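You operate a simulated robot arm through the tools that you are given. There is no shell and no other tool.

The job below is to be done with a simulated robot arm. You get a single attempt, and the scene is never put back.

JOB
Slide the yellow tray back, wipe the dust where it stood and slide it forward again.
Fine: use the blue cloth and put it back; the tray is slid, not lifted, and keeps its blocks. What is to be rubbed or washed off counts as gone when no trace of it is left.

The check looks at the end state, three seconds after you hand in, the way a careful person would. Anything else that was tipped, shoved, dropped, spilled or broken makes it a failure. Flat cloth is picked up by pressing the open fingertips on it (5 to 10 N) and closing them slowly along it; thin cloth reads only 2 to 8 mm in the jaws.

ROBOT AND FRAMES
A 7-joint arm with a two-finger parallel gripper, fixed in place. Base frame: the origin is at the foot of the arm, x ahead of it, y to its left, z up; the work surface is at about z = 820. Readings come in mm, rad, newtons and seconds.
With the tool pointing down near the work surface it reaches from about 420 to 900 mm from the base axis. Its first joint turns from -2.496 to 2.496 rad. Payload 3 kg.
Tool frame: the origin (TCP) lies between the finger pads and is the grasp point; the fingertips stand 30 mm ahead of it; z points along the fingers, y is the line along which they close. Largest opening 94 mm; finger width 28, thickness 10; the body of the gripper, 50 by 96 mm, starts 55 mm behind the TCP.
Orientation is that of the tool frame in the base frame, as [roll, pitch, yaw] about the fixed x, y, z axes, in that order (R = Rz(yaw) Ry(pitch) Rx(roll)). With the fingers straight down and closing along the base's y, the tool's x points along the base's -x, its y along +y and its z along -z.

CONTROLS
- The arm moves only by the tool send_rows. Its argument "steps" is a list of rows, each a list of 7 numbers: the finger opening in m, from 0 to 0.094, then the shift along the base's x, y, z in units of 30 mm (1.0 is 30 mm), then the turn, a rotation vector about the base's x, y, z in units of 8 degrees (1.0 is 8 degrees). In form: [[grip, tx, ty, tz, ax, ay, az], ...]. A call has 1 to 20 rows; each row shifts and turns the commanded pose from where the row before left it. A call with a number of a shift or a turn outside -1 to 1 is refused whole. Each row takes 0.2 s and may step no farther than 50 mm and 0.15 rad from the row before; otherwise, or with a gripper value out of range, the whole call is refused. A pose out of reach is approached as far as the arm can. The call stops where the force on the tool passes 40 N (or 10 N more than at its start, if that is more) or the arm is blocked; 0.2 s more then pass. Each finger travels about 72 mm/s and halts on what it meets, pressing with about 22 N; the grip force reading is that of the motor and also rises with nothing between the fingers. The clock runs only during rows and for 0.2 s after the last one: add rows that do not move to give the fingers time. It gives the time, the measured TCP pose, the force on the tool (base axes), the opening and the grip force at its end, in the units of the frame above (readings bear some noise), with the torque about the TCP (base axes, N m) and any sound that the robot's microphone picked up.
- Cameras (640 x 400 px; columns grow to the right, rows downward): "scene" is fixed at [220.5, 498.3, 1559.3]; the picture's right is [-0.21, -0.98, 0.00], its down [-0.80, 0.18, -0.57] and it looks along [0.56, -0.12, -0.82] (base axes); focal length 231 px, centre (320, 200). "wrist" rides on the gripper at [76, 14, -103] in the tool frame; the picture's right is [-0.18, 0.98, 0.00], its down [-0.75, -0.14, -0.64] and it looks along [-0.63, -0.12, 0.77] (tool axes); focal length 243 px, centre (320, 200). There is no depth. A picture from a camera that has moved, and an enlarged one, comes with that camera's place and axes in the base frame and with its lens.
- grab_frame(camera): a new picture of that camera. It takes no simulated time.
- inspect(camera, box): a new picture of the part [left, top, right, bottom] of that camera's present view, enlarged. It takes no simulated time.
- close_job(): hands the job in; it is judged then, once.

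Nothing tells you positions but the pictures and the camera data. Unless the task says otherwise, let go and move clear before handing in.

The tools are called after "Emit:" as a command line: name --pt "numbers of a row" for each row, then --argument value for the rest, lists and objects as JSON in quotes. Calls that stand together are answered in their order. send_rows: Moves the arm, as the interface text tells. Its arguments: {"type":"object","properties":{"steps":{"type":"array","items":{"type":"array","items":{"type":"number"}}}},"required":["steps"]} The other tools are called the same way: grab_frame (camera) takes a picture; inspect (camera, box) takes an enlarged picture of a part of a camera's view; close_job () hands the job in.

At the start:

```text
t: 0.0
tool_pos: [632.9, -29.8, 1116.7]
tool_rot: [3.141, -0.001, 3.142]
force: [-0.3, -0.7, 0.0]
torque: [-0.01, 0.02, 0.0]
width: 93.7
gripper_force: 0.0
```

scene: 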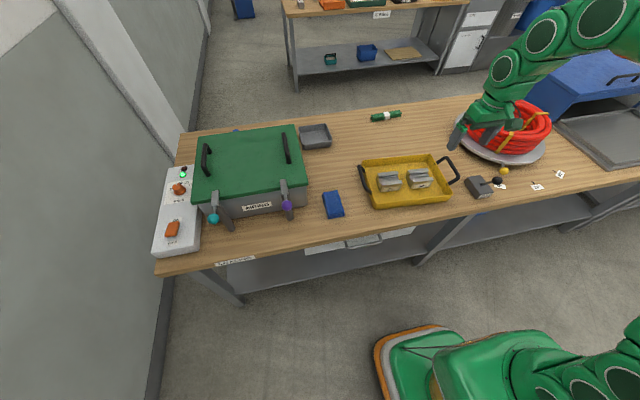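
wrist: 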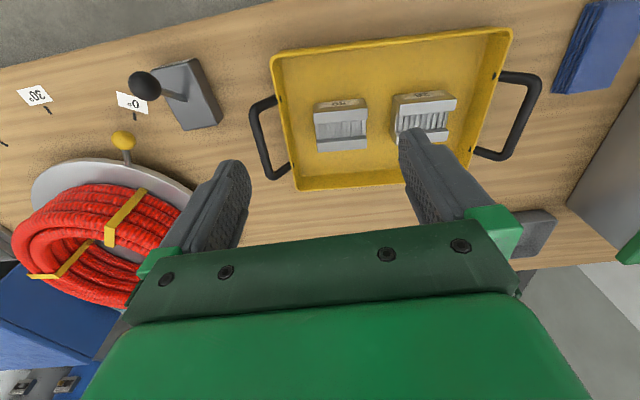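

I see a yellow tray with two blocks and black side handles, a blue folded cloth to its left (toward +y), and a lever, turntable and other things around. I will look closer before I move anything.

Emit:
inspect --camera "scene" --box '[300, 130, 480, 243]'

Emit:
inspect --camera "scene" --box '[300, 80, 620, 280]'

Emit:
inspect --camera "wrist" --box '[220, 0, 640, 262]'

```text
3.54 times, centred on (390, 186) of scene
camera zoom: at [220.5, 498.3, 1559.3], right [-0.21, -0.98, 0.0], down [-0.8, 0.18, -0.57], along [0.56, -0.12, -0.82], focal length 819 px, centre (72, 248)
```

zoom: 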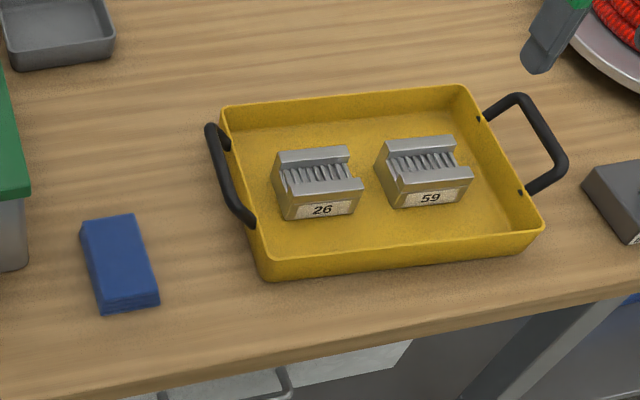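

```text
2.00 times, centred on (460, 180) of scene
camera zoom: at [220.5, 498.3, 1559.3], right [-0.21, -0.98, 0.0], down [-0.8, 0.18, -0.57], along [0.56, -0.12, -0.82], focal length 463 px, centre (40, 240)
```

zoom: 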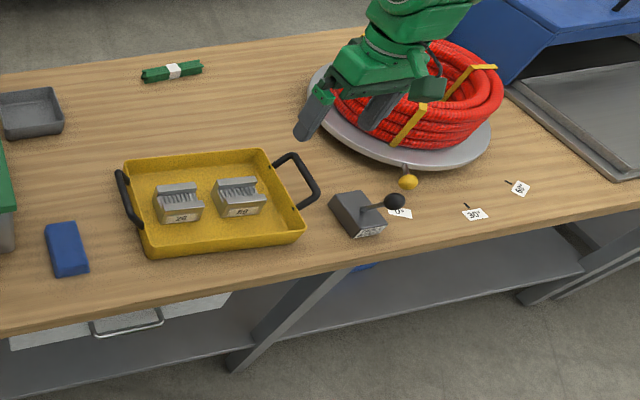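

```text
1.52 times, centred on (430, 131) of wrist
camera zoom: at [557.9, -14.8, 1220.5], right [0.18, 0.98, 0.0], down [0.75, -0.14, 0.64], along [0.63, -0.12, -0.77], focal length 370 px, centre (152, 305)
```

zoom: 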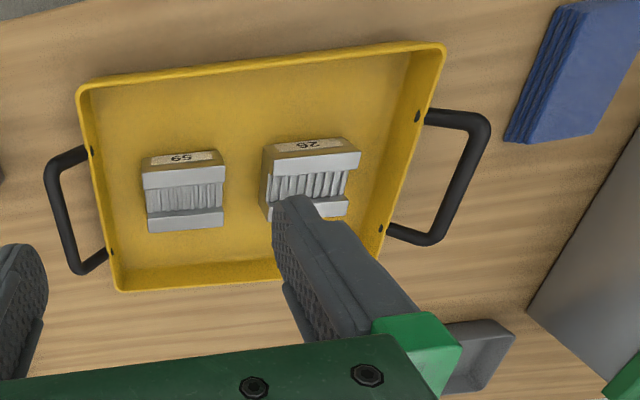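

Working from both pictures, the tray rim spans roughly x 609–860 and y −120–206, at z≈860, with a yaw of about −5°. The cloth lies near (687, 346), and there is free table behind the tray. I will turn the gripper about 85° so it can straddle the tray's front wall, and stop high above it first to check.

Emit:
send_rows --pt "0.06 -0.03 0.267 -0.355 0 0 1" --pt "0.06 -0.03 0.267 -0.355 0 0 1" --pt "0.06 -0.03 0.267 -0.355 0 0 1" --pt "0.06 -0.03 0.267 -0.355 0 0 1" --pt "0.06 -0.03 0.267 -0.355 0 0 1" --pt "0.06 -0.03 0.267 -0.355 0 0 1" --pt "0.06 -0.03 0.267 -0.355 0 0 1" --pt "0.06 -0.03 0.267 -0.355 0 0 1" --pt "0.06 -0.03 0.267 -0.355 0 0 1" --pt "0.06 -0.03 0.267 -0.355 0 0 1" --pt "0.06 -0.03 0.267 -0.355 0 0 0.625" --pt "0.06 0 0 0 0 0 0"

Emit:
grab_frame --camera "wrist"

Emit:
grab_frame --camera "scene"

```text
t: 2.6
tool_pos: [624.0, 57.6, 1000.8]
tool_rot: [-3.141, -0.001, -1.656]
force: [-0.6, -0.2, -0.3]
torque: [0.0, 0.01, -0.02]
width: 59.9
gripper_force: 0.1
```

```text
taken
camera wrist: at [603.8, -15.6, 1103.7], right [-0.96, 0.27, 0.0], down [0.21, 0.74, 0.64], along [0.17, 0.62, -0.77], focal length 243 px, centre (320, 200)
```

wrist: 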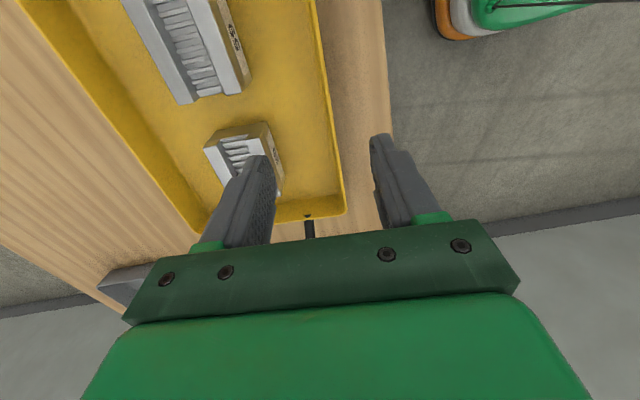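

```text
taken
```

scene: 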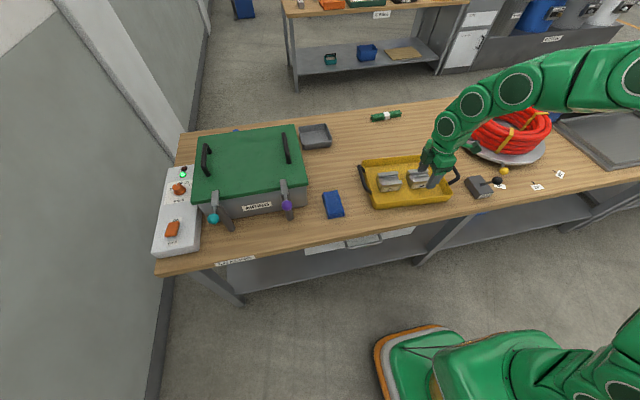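

The rotation worked, and the front wall sits between the fingers at about x≈620 for y≈58. I will descend partway and check the alignment.

Emit:
send_rows --pt "0.06 -0.05 0 -0.6 0 0 0" --pt "0.06 -0.05 0 -0.6 0 0 0" --pt "0.06 0 0 -0.6 0 0 0" --pt "0.06 0 0 -0.6 0 0 0" --pt "0.06 0 0 -0.6 0 0 0" --pt "0.06 0 0 0 0 0 0"

Emit:
grab_frame --camera "wrist"

Emit:
inspect --camera "scene" --box '[320, 130, 500, 243]'

```text
t: 4.0
tool_pos: [620.8, 58.1, 910.4]
tool_rot: [3.141, 0.002, -1.658]
force: [-0.4, -0.6, 0.9]
torque: [-0.01, -0.05, -0.01]
width: 60.0
gripper_force: 0.0
```

```text
taken
camera wrist: at [600.2, -15.3, 1014.3], right [-0.96, 0.27, 0.0], down [0.21, 0.74, 0.64], along [0.17, 0.62, -0.77], focal length 243 px, centre (320, 200)
```

wrist: 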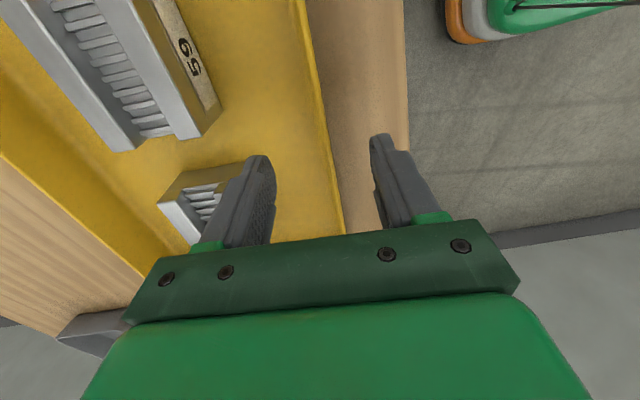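

```text
3.54 times, centred on (410, 186) of scene
camera zoom: at [220.5, 498.3, 1559.3], right [-0.21, -0.98, 0.0], down [-0.8, 0.18, -0.57], along [0.56, -0.12, -0.82], focal length 819 px, centre (1, 248)
```

zoom: 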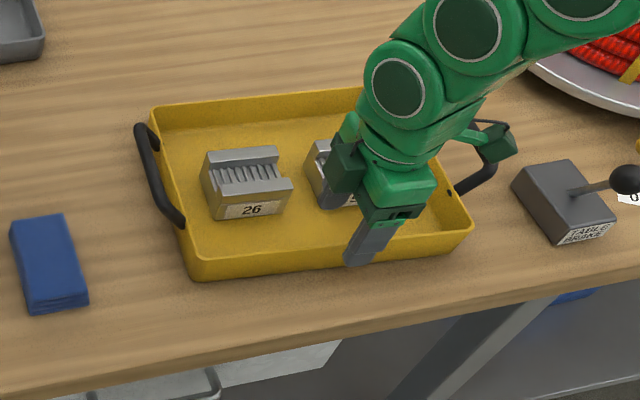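

The fingers straddle the front wall with the rim outer edge at x≈616. I will shift 3 mm, lower until the tips sit just above the tray floor, and check the force.

Emit:
send_rows --pt "0.06 -0.1 0 -0.35 0 0 0" --pt "0.06 0 0 -0.35 0 0 0" --pt "0.06 0 0 -0.35 0 0 0" --pt "0.06 0 0 -0.35 0 0 0" --pt "0.06 0 0 0 0 0 0"

Emit:
grab_frame --camera "wrist"

Emit:
inspect --camera "scene" --box '[360, 150, 480, 225]'

```text
t: 5.2
tool_pos: [617.9, 57.7, 868.8]
tool_rot: [-3.14, 0.0, -1.657]
force: [-0.7, -0.1, 0.6]
torque: [0.0, 0.02, -0.01]
width: 60.0
gripper_force: 0.2
```

```text
taken
camera wrist: at [597.2, -15.6, 971.4], right [-0.96, 0.27, 0.0], down [0.21, 0.74, 0.64], along [0.17, 0.62, -0.77], focal length 243 px, centre (320, 200)
```

wrist: 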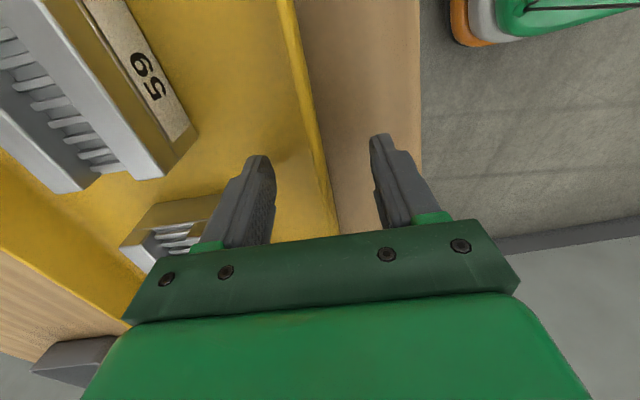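

```text
5.33 times, centred on (420, 188) of scene
camera zoom: at [220.5, 498.3, 1559.3], right [-0.21, -0.98, 0.0], down [-0.8, 0.18, -0.57], along [0.56, -0.12, -0.82], focal length 1234 px, centre (-213, 267)
```

zoom: 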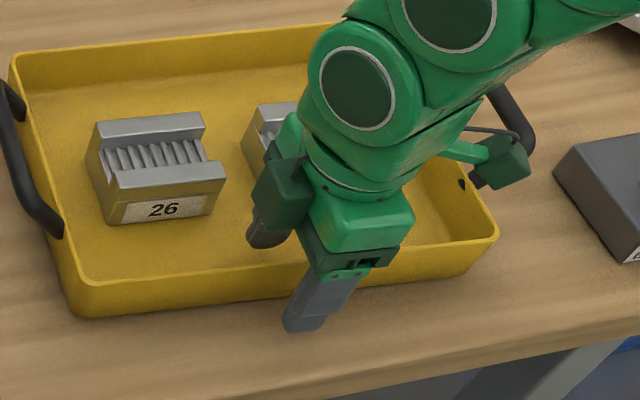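

The fingertips straddle the wall cleanly with no contact force. I will close slowly on the wall.

Emit:
send_rows --pt "0.052 0 0 0 0 0 0" --pt "0.044 0 0 0 0 0 0" --pt "0.036 0 0 0 0 0 0" --pt "0.028 0 0 0 0 0 0" --pt "0.02 0 0 0 0 0 0" --pt "0.014 0 0 0 0 0 0" --pt "0.008 0 0 0 0 0 0"

Emit:
grab_frame --camera "wrist"

```text
t: 6.8
tool_pos: [617.2, 58.6, 868.5]
tool_rot: [-3.141, 0.0, -1.659]
force: [-4.2, 1.2, 0.3]
torque: [-0.01, -0.02, 0.04]
width: 10.1
gripper_force: 2.4
```

```text
taken
camera wrist: at [597.0, -15.5, 971.4], right [-0.96, 0.27, 0.0], down [0.21, 0.74, 0.64], along [0.17, 0.62, -0.77], focal length 243 px, centre (320, 200)
```

wrist: 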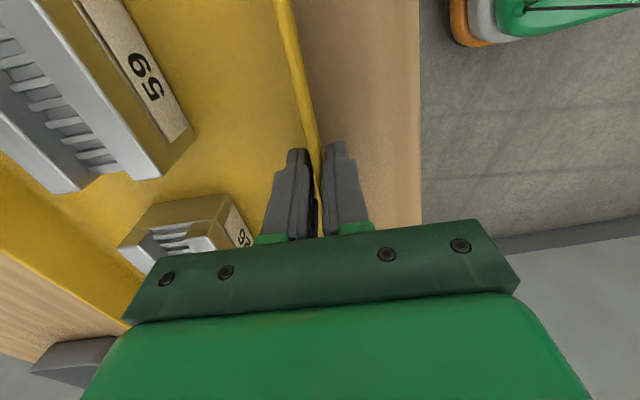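

The fingers are nearly on the wall. I will close the rest of the way gently.

Emit:
send_rows --pt "0.006 0 0 0 0 0 0" --pt "0.003 0 0 0 0 0 0" --pt "0.0 0 0 0 0 0 0" --pt "0.0 0 0 0 0 0 0"

Emit:
inspect --camera "wrist" --box '[200, 100, 440, 250]'

Emit:
inspect --camera "scene" --box '[300, 130, 480, 243]'

```text
t: 7.8
tool_pos: [618.3, 58.5, 868.7]
tool_rot: [-3.141, -0.001, -1.657]
force: [-0.8, 2.3, 0.0]
torque: [0.06, -0.05, 0.1]
width: 8.6
gripper_force: 22.0
```

```text
2.67 times, centred on (320, 175) of wrist
camera zoom: at [597.2, -15.5, 971.4], right [-0.96, 0.27, 0.0], down [0.21, 0.74, 0.64], along [0.17, 0.62, -0.77], focal length 647 px, centre (320, 267)
```

zoom: 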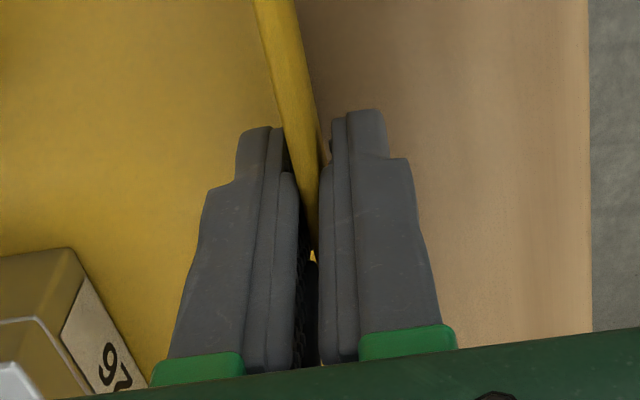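

```text
3.54 times, centred on (390, 186) of scene
camera zoom: at [220.5, 498.3, 1559.3], right [-0.21, -0.98, 0.0], down [-0.8, 0.18, -0.57], along [0.56, -0.12, -0.82], focal length 819 px, centre (72, 248)
```

zoom: 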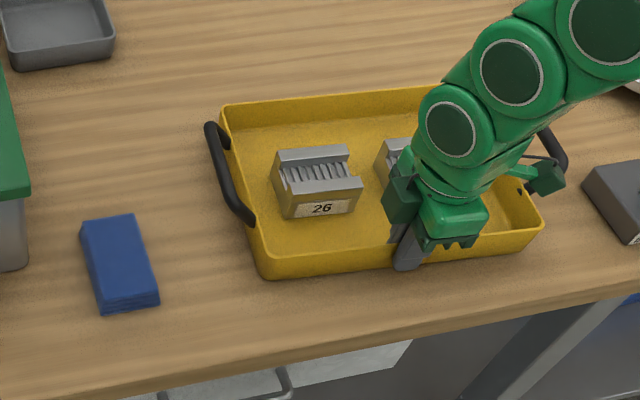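

The wall is held (8.6 mm, 22 N) and the tray has not moved. I will slide it back slowly along its own axis, starting with a short piece to see the force.

Emit:
send_rows --pt "0.0 0.08 -0.007 0 0 0 0" --pt "0.0 0.16 -0.014 0 0 0 0" --pt "0.0 0.25 -0.022 0 0 0 0" --pt "0.0 0.25 -0.022 0 0 0 0" --pt "0.0 0.25 -0.022 0 0 0 0" --pt "0.0 0.25 -0.022 0 0 0 0" --pt "0.0 0.16 -0.014 0 0 0 0" --pt "0.0 0.08 -0.007 0 0 0 0"

Emit:
grab_frame --camera "scene"

Emit:
inspect --camera "scene" --box '[300, 130, 480, 243]'

```text
t: 9.6
tool_pos: [661.2, 53.5, 868.7]
tool_rot: [3.141, 0.001, -1.659]
force: [-2.2, 0.3, -3.4]
torque: [-0.02, -0.04, -0.01]
width: 8.2
gripper_force: 22.6
```

```text
taken
```

scene: 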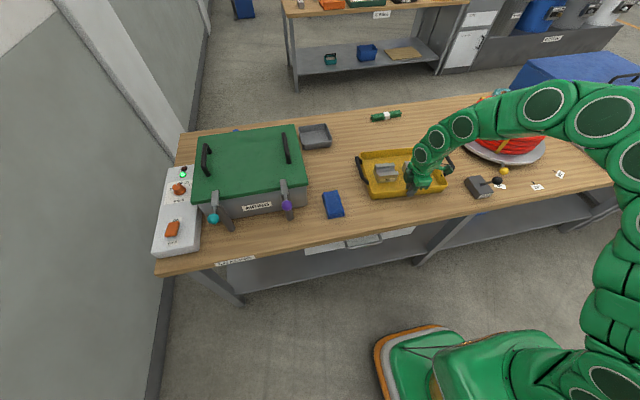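

```text
3.54 times, centred on (390, 186) of scene
camera zoom: at [220.5, 498.3, 1559.3], right [-0.21, -0.98, 0.0], down [-0.8, 0.18, -0.57], along [0.56, -0.12, -0.82], focal length 819 px, centre (72, 248)
```

zoom: 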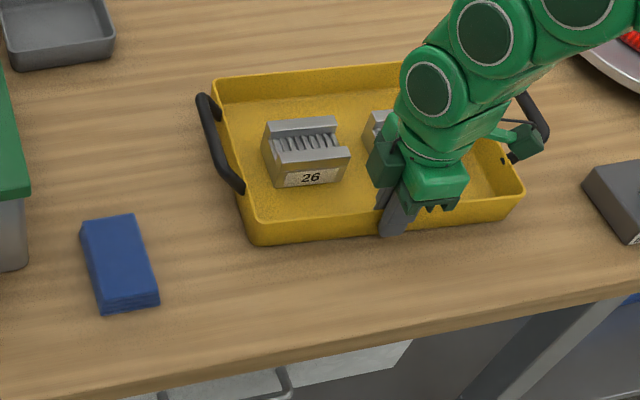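

The tray slides smoothly with its blocks in place. I will continue the slide to about x≈760.

Emit:
send_rows --pt "0.0 0.1 -0.009 0 0 0 0" --pt "0.0 0.2 -0.0175 0 0 0 0" --pt "0.0 0.3 -0.026 0 0 0 0" --pt "0.0 0.3 -0.026 0 0 0 0" --pt "0.0 0.3 -0.026 0 0 0 0" --pt "0.0 0.3 -0.026 0 0 0 0" --pt "0.0 0.3 -0.026 0 0 0 0" --pt "0.0 0.3 -0.026 0 0 0 0" --pt "0.0 0.3 -0.026 0 0 0 0" --pt "0.0 0.3 -0.026 0 0 0 0" --pt "0.0 0.3 -0.026 0 0 0 0" --pt "0.0 0.3 -0.026 0 0 0 0" --pt "0.0 0.2 -0.0175 0 0 0 0" --pt "0.0 0.1 -0.009 0 0 0 0"

Emit:
inspect --camera "scene" --box '[300, 130, 480, 243]'

Emit:
grab_frame --camera "wrist"

```text
t: 12.6
tool_pos: [770.3, 44.9, 869.6]
tool_rot: [3.141, -0.001, -1.659]
force: [-7.0, 0.4, 3.7]
torque: [0.22, -0.06, -0.05]
width: 8.2
gripper_force: 21.7
```

```text
3.54 times, centred on (390, 186) of scene
camera zoom: at [220.5, 498.3, 1559.3], right [-0.21, -0.98, 0.0], down [-0.8, 0.18, -0.57], along [0.56, -0.12, -0.82], focal length 819 px, centre (72, 248)
```

zoom: 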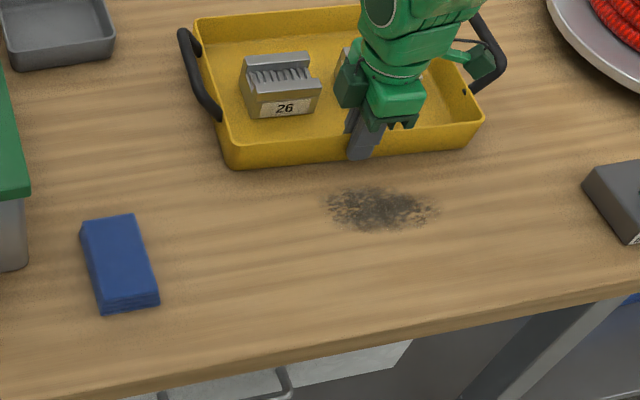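

```text
taken
camera wrist: at [749.6, -29.8, 971.6], right [-0.96, 0.27, 0.0], down [0.21, 0.74, 0.64], along [0.17, 0.62, -0.77], focal length 243 px, centre (320, 200)
```

wrist: 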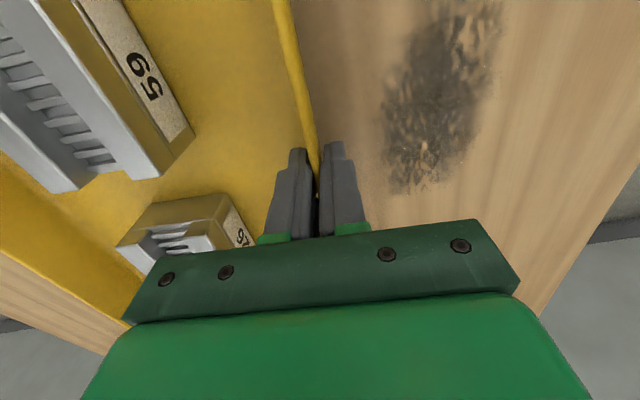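

The dust patch is exposed, about 130 × 62 mm, centred near (704, 34). I will slide the tray about 65 mm farther to get wiping room while staying within reach.

Emit:
send_rows --pt "0.0 0.1 -0.009 0 0 0 0" --pt "0.0 0.2 -0.0175 0 0 0 0" --pt "0.0 0.3 -0.026 0 0 0 0" --pt "0.0 0.3 -0.026 0 0 0 0" --pt "0.0 0.3 -0.026 0 0 0 0" --pt "0.0 0.3 -0.026 0 0 0 0" --pt "0.0 0.3 -0.026 0 0 0 0" --pt "0.0 0.2 -0.0175 0 0 0 0" --pt "0.0 0.1 -0.009 0 0 0 0" --pt "0.0 0 0 0 0 0 0"

Emit:
grab_frame --camera "scene"

Emit:
inspect --camera "scene" --box '[300, 110, 480, 223]'

```text
t: 14.8
tool_pos: [834.5, 39.0, 868.2]
tool_rot: [-3.141, -0.001, -1.658]
force: [-3.7, -1.0, 0.9]
torque: [0.45, -0.09, 0.08]
width: 8.4
gripper_force: 21.5
```

```text
taken
```

scene: 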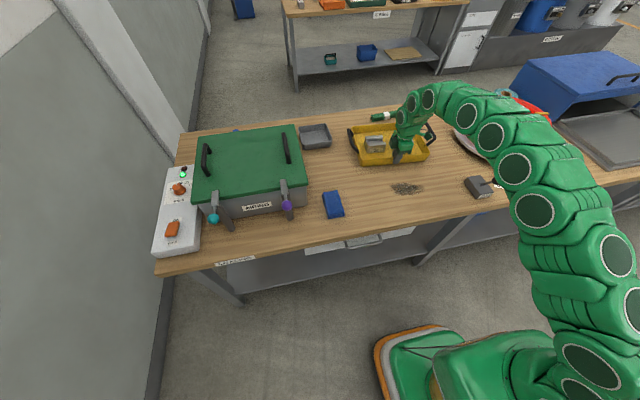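

```text
3.54 times, centred on (390, 166) of scene
camera zoom: at [220.5, 498.3, 1559.3], right [-0.21, -0.98, 0.0], down [-0.8, 0.18, -0.57], along [0.56, -0.12, -0.82], focal length 819 px, centre (72, 319)
```

zoom: 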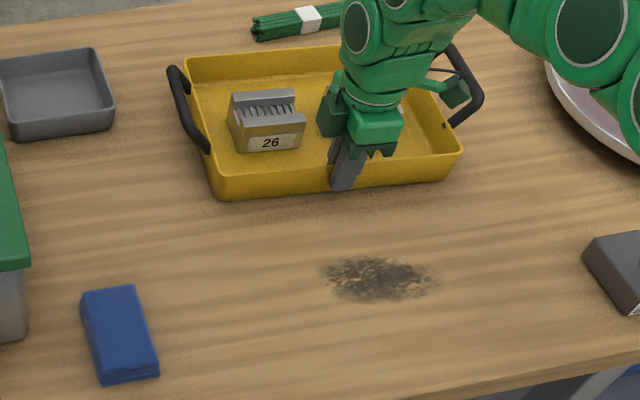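

The tray is clear of the dust. I will release the wall, rise, and take a close look at the cloth.

Emit:
send_rows --pt "0.015 0 0 0 0 0 0" --pt "0.03 0 0 0 0 0 0" --pt "0.045 0 0 0 0 0 0" --pt "0.06 0 0 0 0 0 0" --pt "0.06 0 0 0.3 0 0 0" --pt "0.06 0 0 0.6 0 0 0" --pt "0.06 0 0 0.9 0 0 0" --pt "0.06 0 0 0.9 0 0 0" --pt "0.06 0 0 0.9 0 0 0" --pt "0.06 0 0 0 0 0 0"

Emit:
grab_frame --camera "wrist"

Emit:
inspect --camera "scene" --box '[300, 110, 480, 223]'

```text
t: 17.0
tool_pos: [832.1, 37.9, 974.7]
tool_rot: [3.138, 0.001, -1.658]
force: [0.3, -0.1, -0.3]
torque: [0.0, 0.0, -0.01]
width: 60.2
gripper_force: 0.0
```

```text
taken
camera wrist: at [813.0, -35.0, 1079.1], right [-0.96, 0.27, 0.0], down [0.21, 0.74, 0.64], along [0.17, 0.62, -0.77], focal length 243 px, centre (320, 200)
```

wrist: 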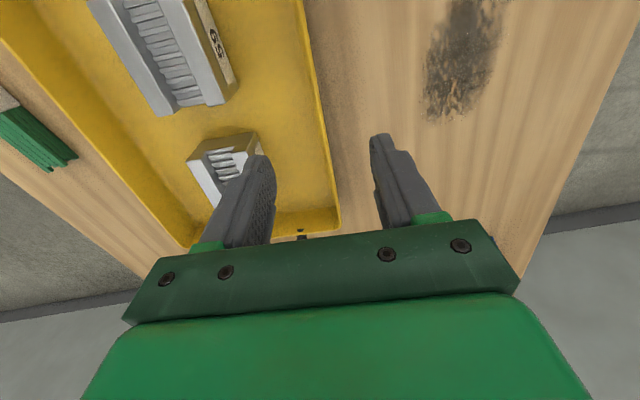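

```text
3.54 times, centred on (390, 166) of scene
camera zoom: at [220.5, 498.3, 1559.3], right [-0.21, -0.98, 0.0], down [-0.8, 0.18, -0.57], along [0.56, -0.12, -0.82], focal length 819 px, centre (72, 319)
```

zoom: 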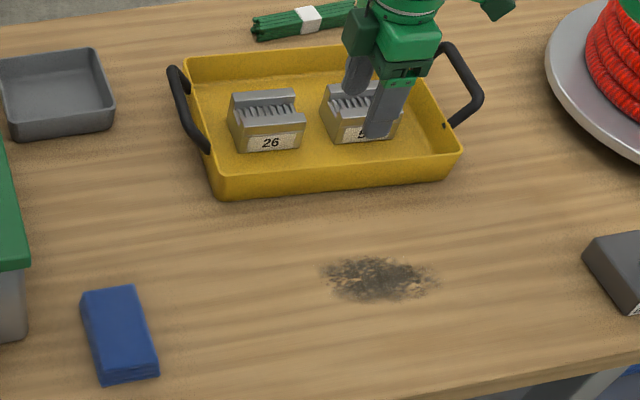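

The tray stayed put on release. Next I will turn the gripper back and move over to the cloth, which I take to be about 100 × 60 mm centred near (696, 344), for a close look.

Emit:
send_rows --pt "0.06 -0.4 0.6 0.2 0 0 -0.966" --pt "0.06 -0.58 0.95 0.2 0 0 -0.966" --pt "0.06 -0.58 0.95 0.2 0 0 -0.966" --pt "0.06 -0.58 0.95 0.2 0 0 -0.966" --pt "0.06 -0.58 0.95 0 0 0 -0.966" --pt "0.06 -0.58 0.95 0 0 0 -0.966" --pt "0.06 -0.58 0.95 0 0 0 -0.966" --pt "0.06 -0.58 0.95 0 0 0 -0.966" --pt "0.06 -0.58 0.95 0 0 0 -0.966" --pt "0.06 -0.58 0.95 0 0 0 -0.966" --pt "0.06 -0.58 0.95 0 0 0 -0.966" --pt "0.06 0 0 0 0 0 0"

Emit:
grab_frame --camera "wrist"

Emit:
grab_frame --camera "scene"

```text
t: 19.6
tool_pos: [646.9, 341.1, 1000.7]
tool_rot: [3.141, 0.001, 3.14]
force: [0.6, -0.3, 0.3]
torque: [0.02, -0.01, 0.01]
width: 59.9
gripper_force: 0.0
```

```text
taken
camera wrist: at [571.6, 357.4, 1103.5], right [0.19, 0.98, 0.0], down [0.75, -0.14, 0.64], along [0.63, -0.12, -0.77], focal length 243 px, centre (320, 200)
```

wrist: 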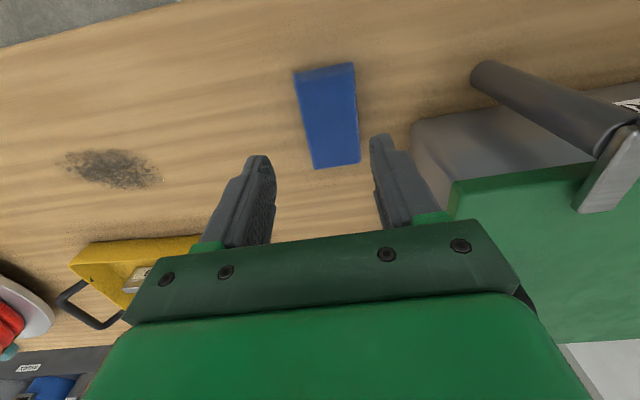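

```text
taken
```

scene: 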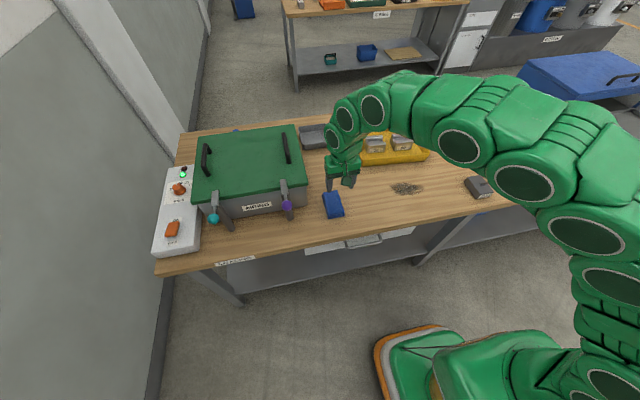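

The cloth is a thick-looking folded pad. I will zoom in on it from both cameras to measure its height and edges.

Emit:
inspect --camera "wrist" --box '[270, 40, 390, 190]'

Emit:
inspect --camera "scene" --box '[310, 180, 358, 225]'

```text
2.67 times, centred on (330, 115) of wrist
camera zoom: at [571.6, 357.4, 1103.5], right [0.19, 0.98, 0.0], down [0.75, -0.14, 0.64], along [0.63, -0.12, -0.77], focal length 647 px, centre (293, 427)
```

zoom: 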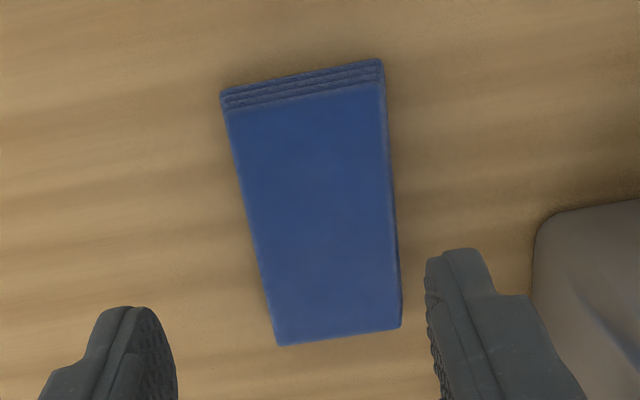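

```text
8.89 times, centred on (334, 202) of scene
camera zoom: at [220.5, 498.3, 1559.3], right [-0.21, -0.98, 0.0], down [-0.8, 0.18, -0.57], along [0.56, -0.12, -0.82], focal length 2056 px, centre (196, 178)
```

zoom: 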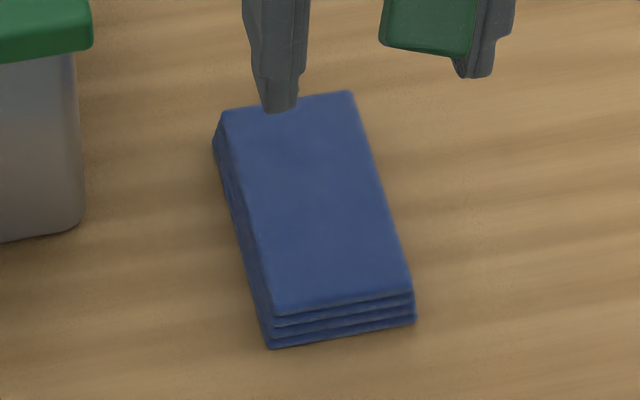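

The cloth is a folded pad about 104 × 61 × 25 mm, centred near (684, 347) and aligned with x. I will open fully, centre over it and lower to just above it, then check the clearances.

Emit:
send_rows --pt "0.094 0.4 0.07 -0.3 0 0 0" --pt "0.094 0.4 0.07 -0.6 0 0 0" --pt "0.094 0.4 0.07 -0.7 0 0 0" --pt "0.094 0.03 0 -0.7 0 0 0" --pt "0.094 0 0 -0.6 0 0 0" --pt "0.094 0 0 -0.5 0 0 0" --pt "0.094 0 0 0 0 0 0"

Emit:
grab_frame --camera "wrist"

Emit:
inspect --camera "scene" --box '[290, 160, 386, 225]'

```text
t: 21.2
tool_pos: [684.7, 348.1, 897.7]
tool_rot: [-3.141, 0.0, -3.141]
force: [0.3, -0.2, 0.7]
torque: [0.0, 0.02, 0.01]
width: 94.2
gripper_force: 0.1
```

```text
taken
camera wrist: at [608.6, 363.2, 1001.6], right [0.18, 0.98, 0.0], down [0.75, -0.14, 0.64], along [0.63, -0.12, -0.77], focal length 243 px, centre (320, 200)
```

wrist: 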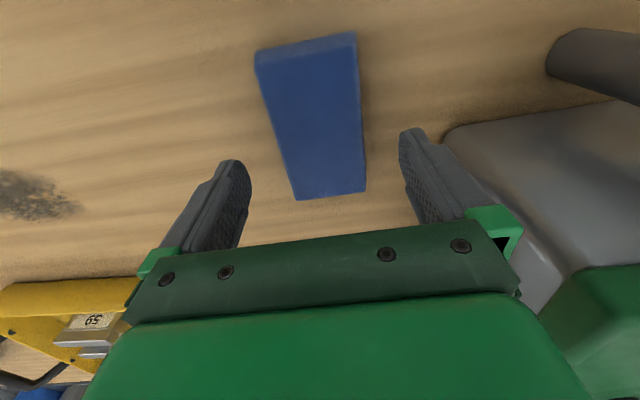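

```text
6.15 times, centred on (338, 192) of scene
camera zoom: at [220.5, 498.3, 1559.3], right [-0.21, -0.98, 0.0], down [-0.8, 0.18, -0.57], along [0.56, -0.12, -0.82], focal length 1423 px, centre (209, 246)
```

zoom: 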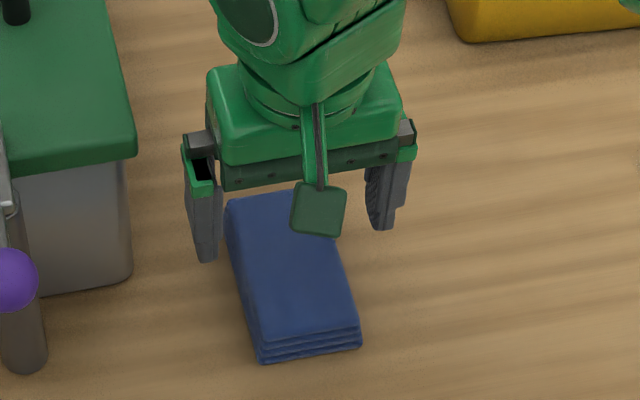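

The pad is centred between the open fingers. I will lower to about 4 mm tip clearance over the table.

Emit:
send_rows --pt "0.094 0 0 -0.4 0 0 0" --pt "0.094 0 0 -0.4 0 0 0" --pt "0.094 0 0 -0.3 0 0 0" --pt "0.094 0 0 -0.2 0 0 0" --pt "0.094 0 0 -0.1 0 0 0" --pt "0.094 0 0 0 0 0 0"

Emit:
grab_frame --camera "wrist"

Emit:
inspect --camera "scene" --box '[290, 160, 386, 225]'

```text
t: 22.6
tool_pos: [683.9, 349.2, 856.3]
tool_rot: [3.141, -0.002, 3.14]
force: [0.3, 0.7, -0.6]
torque: [-0.02, -0.06, 0.0]
width: 93.9
gripper_force: 0.1
```

```text
taken
camera wrist: at [608.5, 363.8, 959.3], right [0.18, 0.98, 0.0], down [0.75, -0.14, 0.64], along [0.63, -0.12, -0.77], focal length 243 px, centre (320, 200)
```

wrist: 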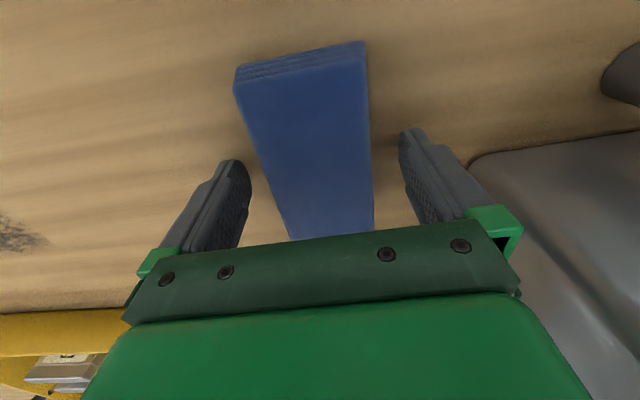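

```text
6.15 times, centred on (338, 192) of scene
camera zoom: at [220.5, 498.3, 1559.3], right [-0.21, -0.98, 0.0], down [-0.8, 0.18, -0.57], along [0.56, -0.12, -0.82], focal length 1423 px, centre (209, 246)
```

zoom: 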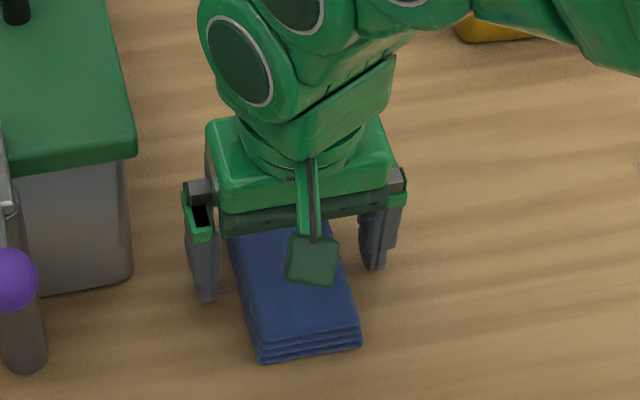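

The fingers are beside the pad. I will close on it slowly.

Emit:
send_rows --pt "0.086 0 0 0 0 0 0" --pt "0.078 0 0 0 0 0 0" --pt "0.072 0 0 0 0 0 0" --pt "0.067 0 0 0 0 0 0" --pt "0.063 0 0 0 0 0 0" --pt "0.06 0 0 0 0 0 0" --pt "0.057 0 0 0 0 0 0" --pt "0.054 0 0 0 0 0 0"

Emit:
grab_frame --camera "wrist"

```text
t: 24.4
tool_pos: [684.1, 348.8, 856.2]
tool_rot: [-3.141, -0.002, 3.14]
force: [0.1, 0.4, 1.1]
torque: [0.0, 0.0, 0.01]
width: 64.1
gripper_force: 22.5
```

```text
taken
camera wrist: at [608.6, 363.8, 959.4], right [0.18, 0.98, 0.0], down [0.75, -0.14, 0.64], along [0.63, -0.12, -0.77], focal length 243 px, centre (320, 200)
```

wrist: 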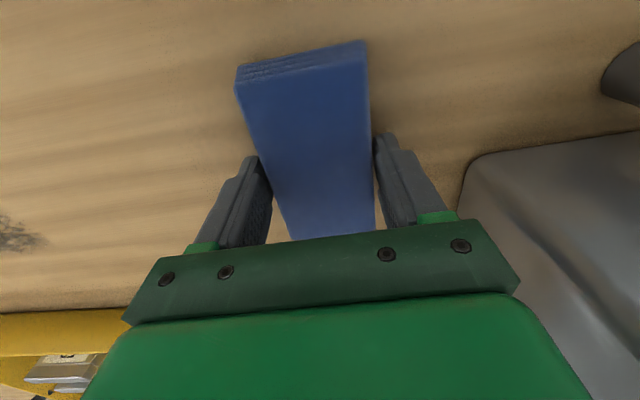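

The pad is held at 64 mm and 22 N. I will lift it a little and check that it comes along.

Emit:
send_rows --pt "0.05 0 0 0.1 0 0 0" --pt "0.05 0 0 0.3 0 0 0" --pt "0.05 0 0 0.4 0 0 0" --pt "0.05 0 0 0.2 0 0 0" --pt "0.05 0 0 0 0 0 0"

Emit:
grab_frame --camera "wrist"

Emit:
inspect --camera "scene" --box '[290, 160, 386, 225]'

```text
t: 25.6
tool_pos: [684.5, 348.9, 886.5]
tool_rot: [-3.141, 0.0, -3.14]
force: [-0.1, -0.4, -0.3]
torque: [-0.01, 0.01, 0.0]
width: 49.9
gripper_force: 0.0
```

```text
taken
camera wrist: at [608.6, 363.6, 990.4], right [0.18, 0.98, 0.0], down [0.75, -0.14, 0.64], along [0.63, -0.12, -0.77], focal length 243 px, centre (320, 200)
```

wrist: 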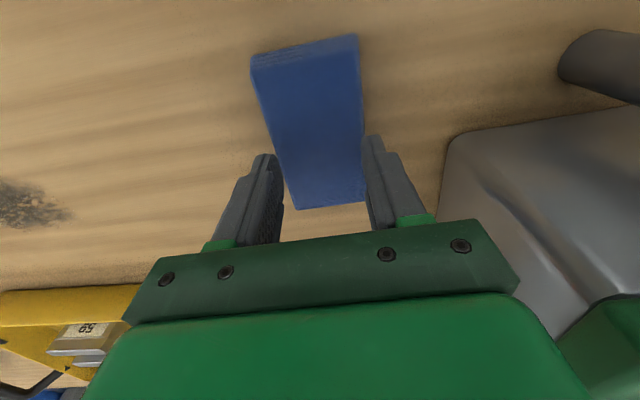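

```text
6.15 times, centred on (338, 192) of scene
camera zoom: at [220.5, 498.3, 1559.3], right [-0.21, -0.98, 0.0], down [-0.8, 0.18, -0.57], along [0.56, -0.12, -0.82], focal length 1423 px, centre (209, 246)
```

zoom: 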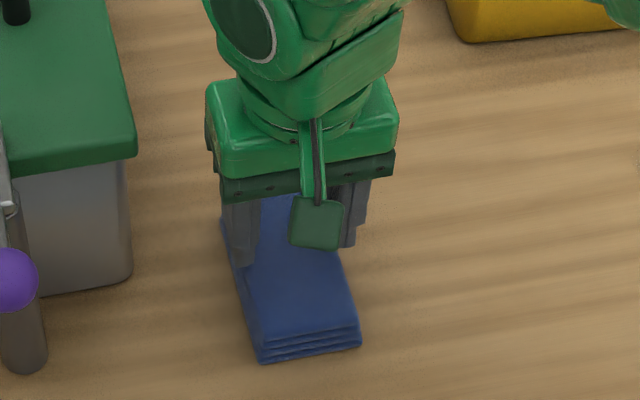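

The pad slipped out and stayed where it was, so the tips held too little of it. I will reopen and go lower, feeling for the table, to get a deeper grip.

Emit:
send_rows --pt "0.07 0 0 0 0 0 0" --pt "0.094 0 0 0 0 0 0" --pt "0.094 0 0 0 0 0 0" --pt "0.094 0 0 -0.4 0 0 0" --pt "0.094 0 0 -0.4 0 0 0" --pt "0.094 0 0 -0.2 0 0 0" --pt "0.094 0 0 -0.07 0 0 0" --pt "0.094 0 0 -0.05 0 0 0" --pt "0.094 0 0 0 0 0 0"

Emit:
inspect --camera "scene" --box '[290, 160, 386, 225]'

Emit:
grab_frame --camera "wrist"

```text
t: 27.6
tool_pos: [684.5, 349.1, 852.2]
tool_rot: [-3.14, -0.001, -3.141]
force: [-0.3, 0.3, 0.3]
torque: [-0.01, 0.04, -0.02]
width: 93.8
gripper_force: 0.0
```

```text
6.15 times, centred on (338, 192) of scene
camera zoom: at [220.5, 498.3, 1559.3], right [-0.21, -0.98, 0.0], down [-0.8, 0.18, -0.57], along [0.56, -0.12, -0.82], focal length 1423 px, centre (209, 246)
```

zoom: 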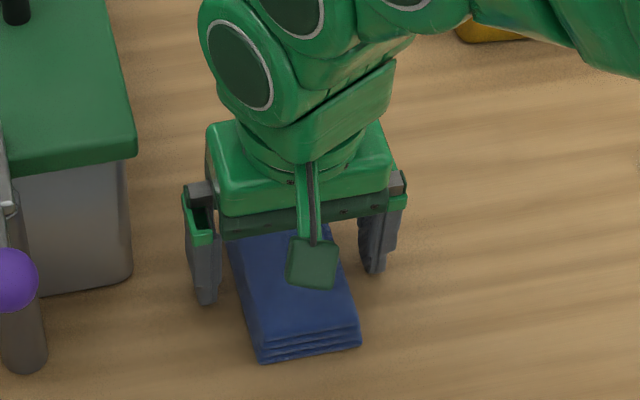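

```text
taken
camera wrist: at [608.4, 363.6, 956.6], right [0.18, 0.98, 0.0], down [0.75, -0.14, 0.64], along [0.63, -0.12, -0.77], focal length 243 px, centre (320, 200)
```

wrist: 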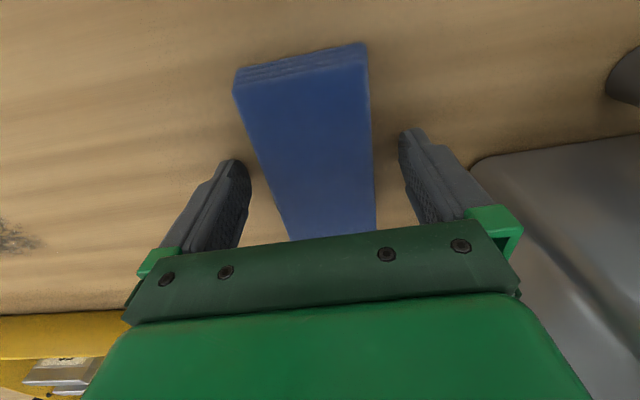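

There is no table contact at 852, so the tips sit about 2 mm above the table. I will close again with a firm command and let it settle.

Emit:
send_rows --pt "0.086 0 0 0 0 0 0" --pt "0.078 0 0 0 0 0 0" --pt "0.072 0 0 0 0 0 0" --pt "0.067 0 0 0 0 0 0" --pt "0.063 0 0 0 0 0 0" --pt "0.058 0 0 0 0 0 0" --pt "0.05 0 0 0 0 0 0" --pt "0.04 0 0 0 0 0 0" --pt "0.03 0 0 0 0 0 0" --pt "0.03 0 0 0 0 0 0"

Emit:
inspect --camera "scene" --box '[290, 160, 386, 225]'

Emit:
inspect --camera "wrist" --box '[180, 20, 460, 250]'

```text
t: 29.8
tool_pos: [684.5, 349.0, 853.7]
tool_rot: [3.141, 0.0, 3.141]
force: [0.0, -0.1, 0.4]
torque: [0.0, -0.01, 0.05]
width: 64.0
gripper_force: 21.9
```

```text
6.15 times, centred on (338, 192) of scene
camera zoom: at [220.5, 498.3, 1559.3], right [-0.21, -0.98, 0.0], down [-0.8, 0.18, -0.57], along [0.56, -0.12, -0.82], focal length 1423 px, centre (209, 246)
```

zoom: 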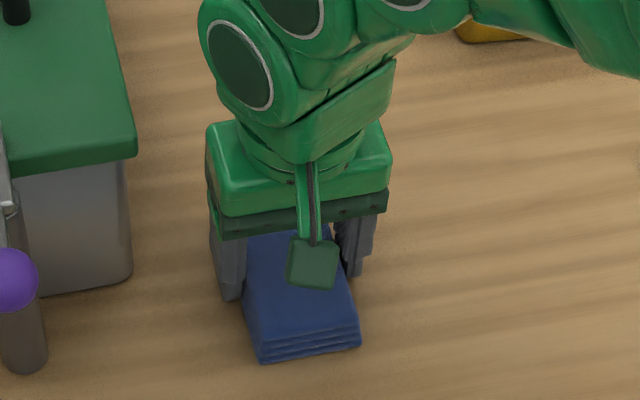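

```text
1.74 times, centred on (320, 135) of wrist
camera zoom: at [608.4, 363.6, 956.6], right [0.18, 0.98, 0.0], down [0.75, -0.14, 0.64], along [0.63, -0.12, -0.77], focal length 422 px, centre (320, 313)
```

zoom: 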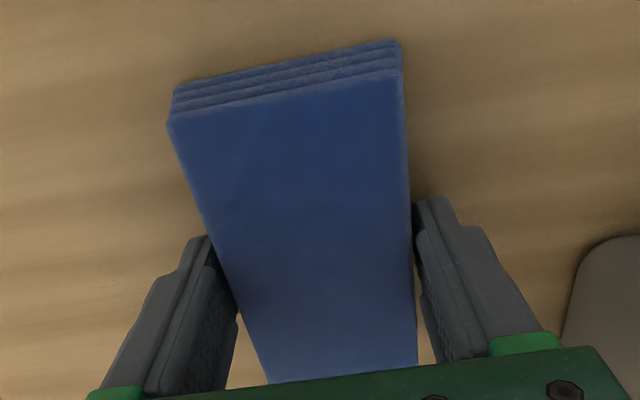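

It is gripped again at 64 mm. I will lift just 8 mm slowly and check the width.

Emit:
send_rows --pt "0.02 0 0 0.05 0 0 0" --pt "0.02 0 0 0.05 0 0 0" --pt "0.02 0 0 0.05 0 0 0" --pt "0.02 0 0 0.06 0 0 0" --pt "0.02 0 0 0.06 0 0 0"

Emit:
inspect --camera "scene" --box '[290, 160, 386, 225]'

Emit:
inspect --camera "wrist" --box '[180, 20, 460, 250]'

```text
t: 31.0
tool_pos: [683.6, 348.3, 862.6]
tool_rot: [-3.141, 0.001, 3.141]
force: [0.6, -0.6, 0.0]
torque: [0.01, 0.03, 0.01]
width: 64.4
gripper_force: 22.2
```

```text
6.15 times, centred on (338, 192) of scene
camera zoom: at [220.5, 498.3, 1559.3], right [-0.21, -0.98, 0.0], down [-0.8, 0.18, -0.57], along [0.56, -0.12, -0.82], focal length 1423 px, centre (209, 246)
```

zoom: 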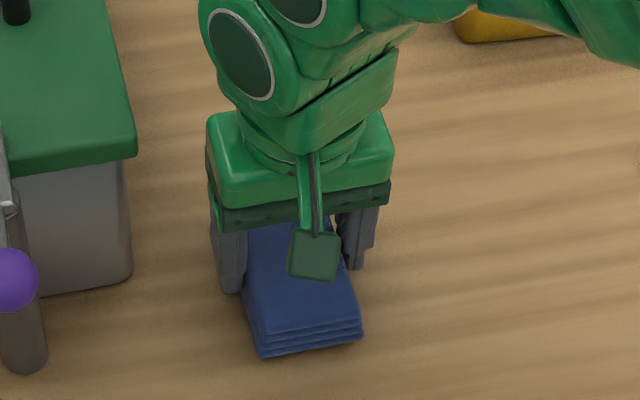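

```text
1.74 times, centred on (320, 135) of wrist
camera zoom: at [608.2, 363.4, 964.3], right [0.18, 0.98, 0.0], down [0.75, -0.14, 0.64], along [0.63, -0.12, -0.77], focal length 422 px, centre (320, 313)
```

zoom: 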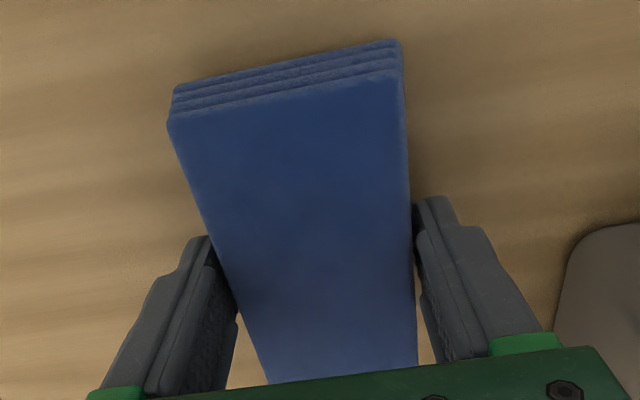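

The pad is now off the table and secure. I will raise it slightly more and carry it toward the left side of the dust patch, stopping at y≈150.

Emit:
send_rows --pt "0.02 0 0 0.2 0 0 0" --pt "0.02 0 0 0.3 0 0 0" --pt "0.02 0.05 -0.2 0 0 0 0" --pt "0.02 0.06 -0.5 0 0 0 0" --pt "0.02 0.06 -0.6 0 0 0 0" --pt "0.02 0.06 -0.6 0 0 0 0" --pt "0.02 0.06 -0.6 0 0 0 0" --pt "0.02 0.06 -0.6 0 0 0 0" --pt "0.02 0.06 -0.6 0 0 0 0" --pt "0.02 0.06 -0.6 0 0 0 0" --pt "0.02 0.06 -0.6 0 0 0 0" --pt "0.02 0.06 -0.6 0 0 0 0" --pt "0.02 0.06 -0.6 0 0 0 0" --pt "0.02 0.05 -0.5 0 0 0 0" --pt "0.02 0 0 0 0 0 0"

Emit:
grab_frame --camera "wrist"

Emit:
inspect --camera "scene" --box '[300, 110, 480, 223]'

```text
t: 34.2
tool_pos: [704.8, 149.8, 876.0]
tool_rot: [-3.141, 0.001, 3.14]
force: [0.0, 1.2, -0.1]
torque: [0.01, 0.01, -0.01]
width: 64.1
gripper_force: 22.3
```

```text
taken
camera wrist: at [629.2, 165.0, 979.5], right [0.18, 0.98, 0.0], down [0.75, -0.14, 0.64], along [0.63, -0.12, -0.77], focal length 243 px, centre (320, 200)
```

wrist: 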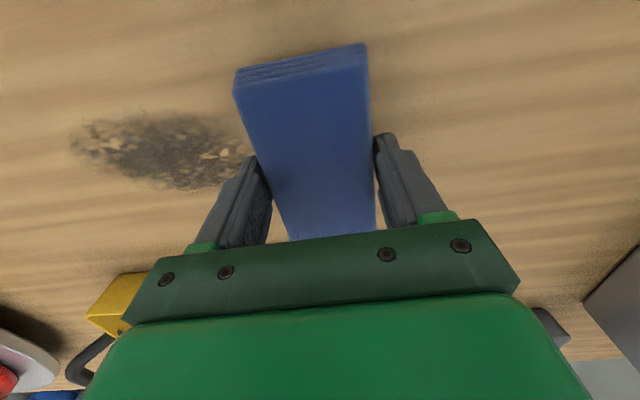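

```text
3.54 times, centred on (390, 166) of scene
camera zoom: at [220.5, 498.3, 1559.3], right [-0.21, -0.98, 0.0], down [-0.8, 0.18, -0.57], along [0.56, -0.12, -0.82], focal length 819 px, centre (72, 319)
```

zoom: 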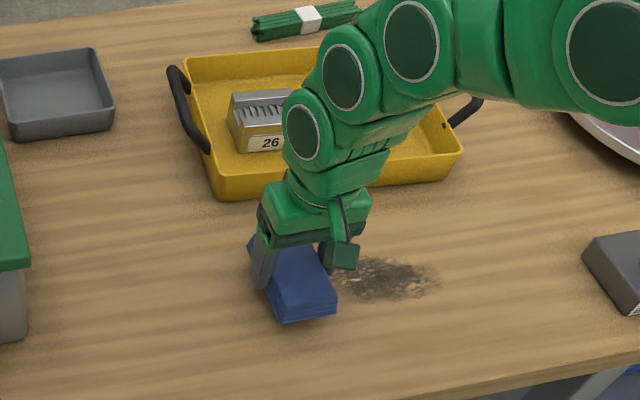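

The pad hangs just left of the patch, which spans about x 665–735 and y −30–100. I will lower gently until I feel light contact.

Emit:
send_rows --pt "0.02 -0.05 0 -0.25 0 0 0" --pt "0.02 -0.05 0 -0.25 0 0 0" --pt "0.02 0 0 -0.15 0 0 0" --pt "0.02 0 0 -0.07 0 0 0" --pt "0.02 0 0 -0.03 0 0 0" --pt "0.02 0 0 0 0 0 0"

```text
t: 35.6
tool_pos: [702.7, 150.5, 853.4]
tool_rot: [-3.141, 0.0, 3.141]
force: [0.1, 0.1, -0.9]
torque: [-0.03, 0.03, 0.03]
width: 64.0
gripper_force: 21.9
```

Emit:
send_rows --pt "0.02 0 0 -0.03 0 0 0" --pt "0.02 0 0 0 0 0 0"

```text
t: 36.2
tool_pos: [701.6, 150.0, 853.0]
tool_rot: [3.141, 0.001, -3.14]
force: [-0.9, -3.1, 13.2]
torque: [-0.11, 0.18, 0.01]
width: 64.0
gripper_force: 22.0
```

The pad touches the table with about 13 N. I will ease off a little and make the first wiping stroke across the patch toward −y.

Emit:
send_rows --pt "0.02 0 -0.1 0.012 0 0 0" --pt "0.02 0 -0.3 0 0 0 0" --pt "0.02 0 -0.4 0 0 0 0" --pt "0.02 0 -0.4 0 0 0 0" --pt "0.02 0 -0.4 0 0 0 0" --pt "0.02 0 -0.4 0 0 0 0"

Emit:
grab_frame --camera "wrist"

Emit:
inspect --camera "scene" --box '[300, 110, 480, 223]'

```text
t: 37.6
tool_pos: [701.4, 89.0, 854.3]
tool_rot: [-3.14, -0.001, 3.14]
force: [0.6, -0.5, -0.2]
torque: [-0.03, -0.01, 0.03]
width: 64.1
gripper_force: 21.9
```

```text
taken
camera wrist: at [626.1, 104.9, 956.8], right [0.18, 0.98, 0.0], down [0.75, -0.14, 0.64], along [0.63, -0.12, -0.77], focal length 243 px, centre (320, 200)
```

wrist: 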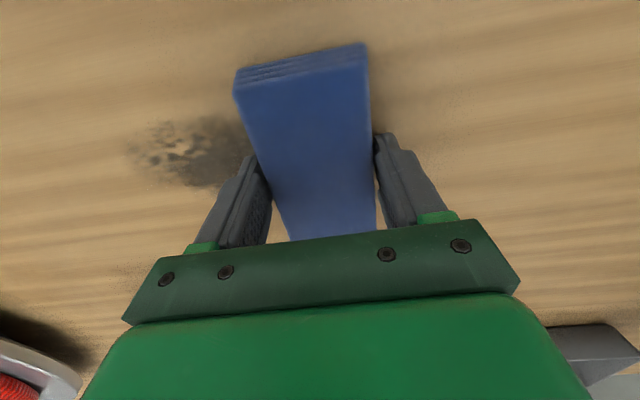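

```text
3.54 times, centred on (390, 166) of scene
camera zoom: at [220.5, 498.3, 1559.3], right [-0.21, -0.98, 0.0], down [-0.8, 0.18, -0.57], along [0.56, -0.12, -0.82], focal length 819 px, centre (72, 319)
```

zoom: 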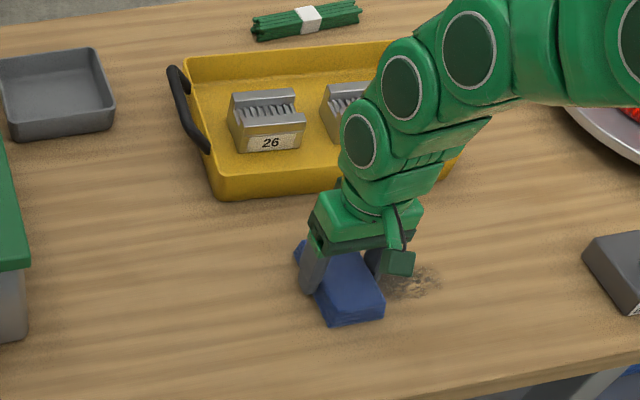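

Contact is nearly lost, with the force close to zero. I will lower half a millimetre and read the force again before continuing.

Emit:
send_rows --pt "0.02 0 0 -0.018 0 0 0" --pt "0.02 0 0 0 0 0 0"

```text
t: 38.2
tool_pos: [701.8, 90.7, 852.8]
tool_rot: [3.142, -0.001, -3.141]
force: [-2.2, -3.4, 8.2]
torque: [-0.09, 0.11, 0.04]
width: 63.9
gripper_force: 22.0
```

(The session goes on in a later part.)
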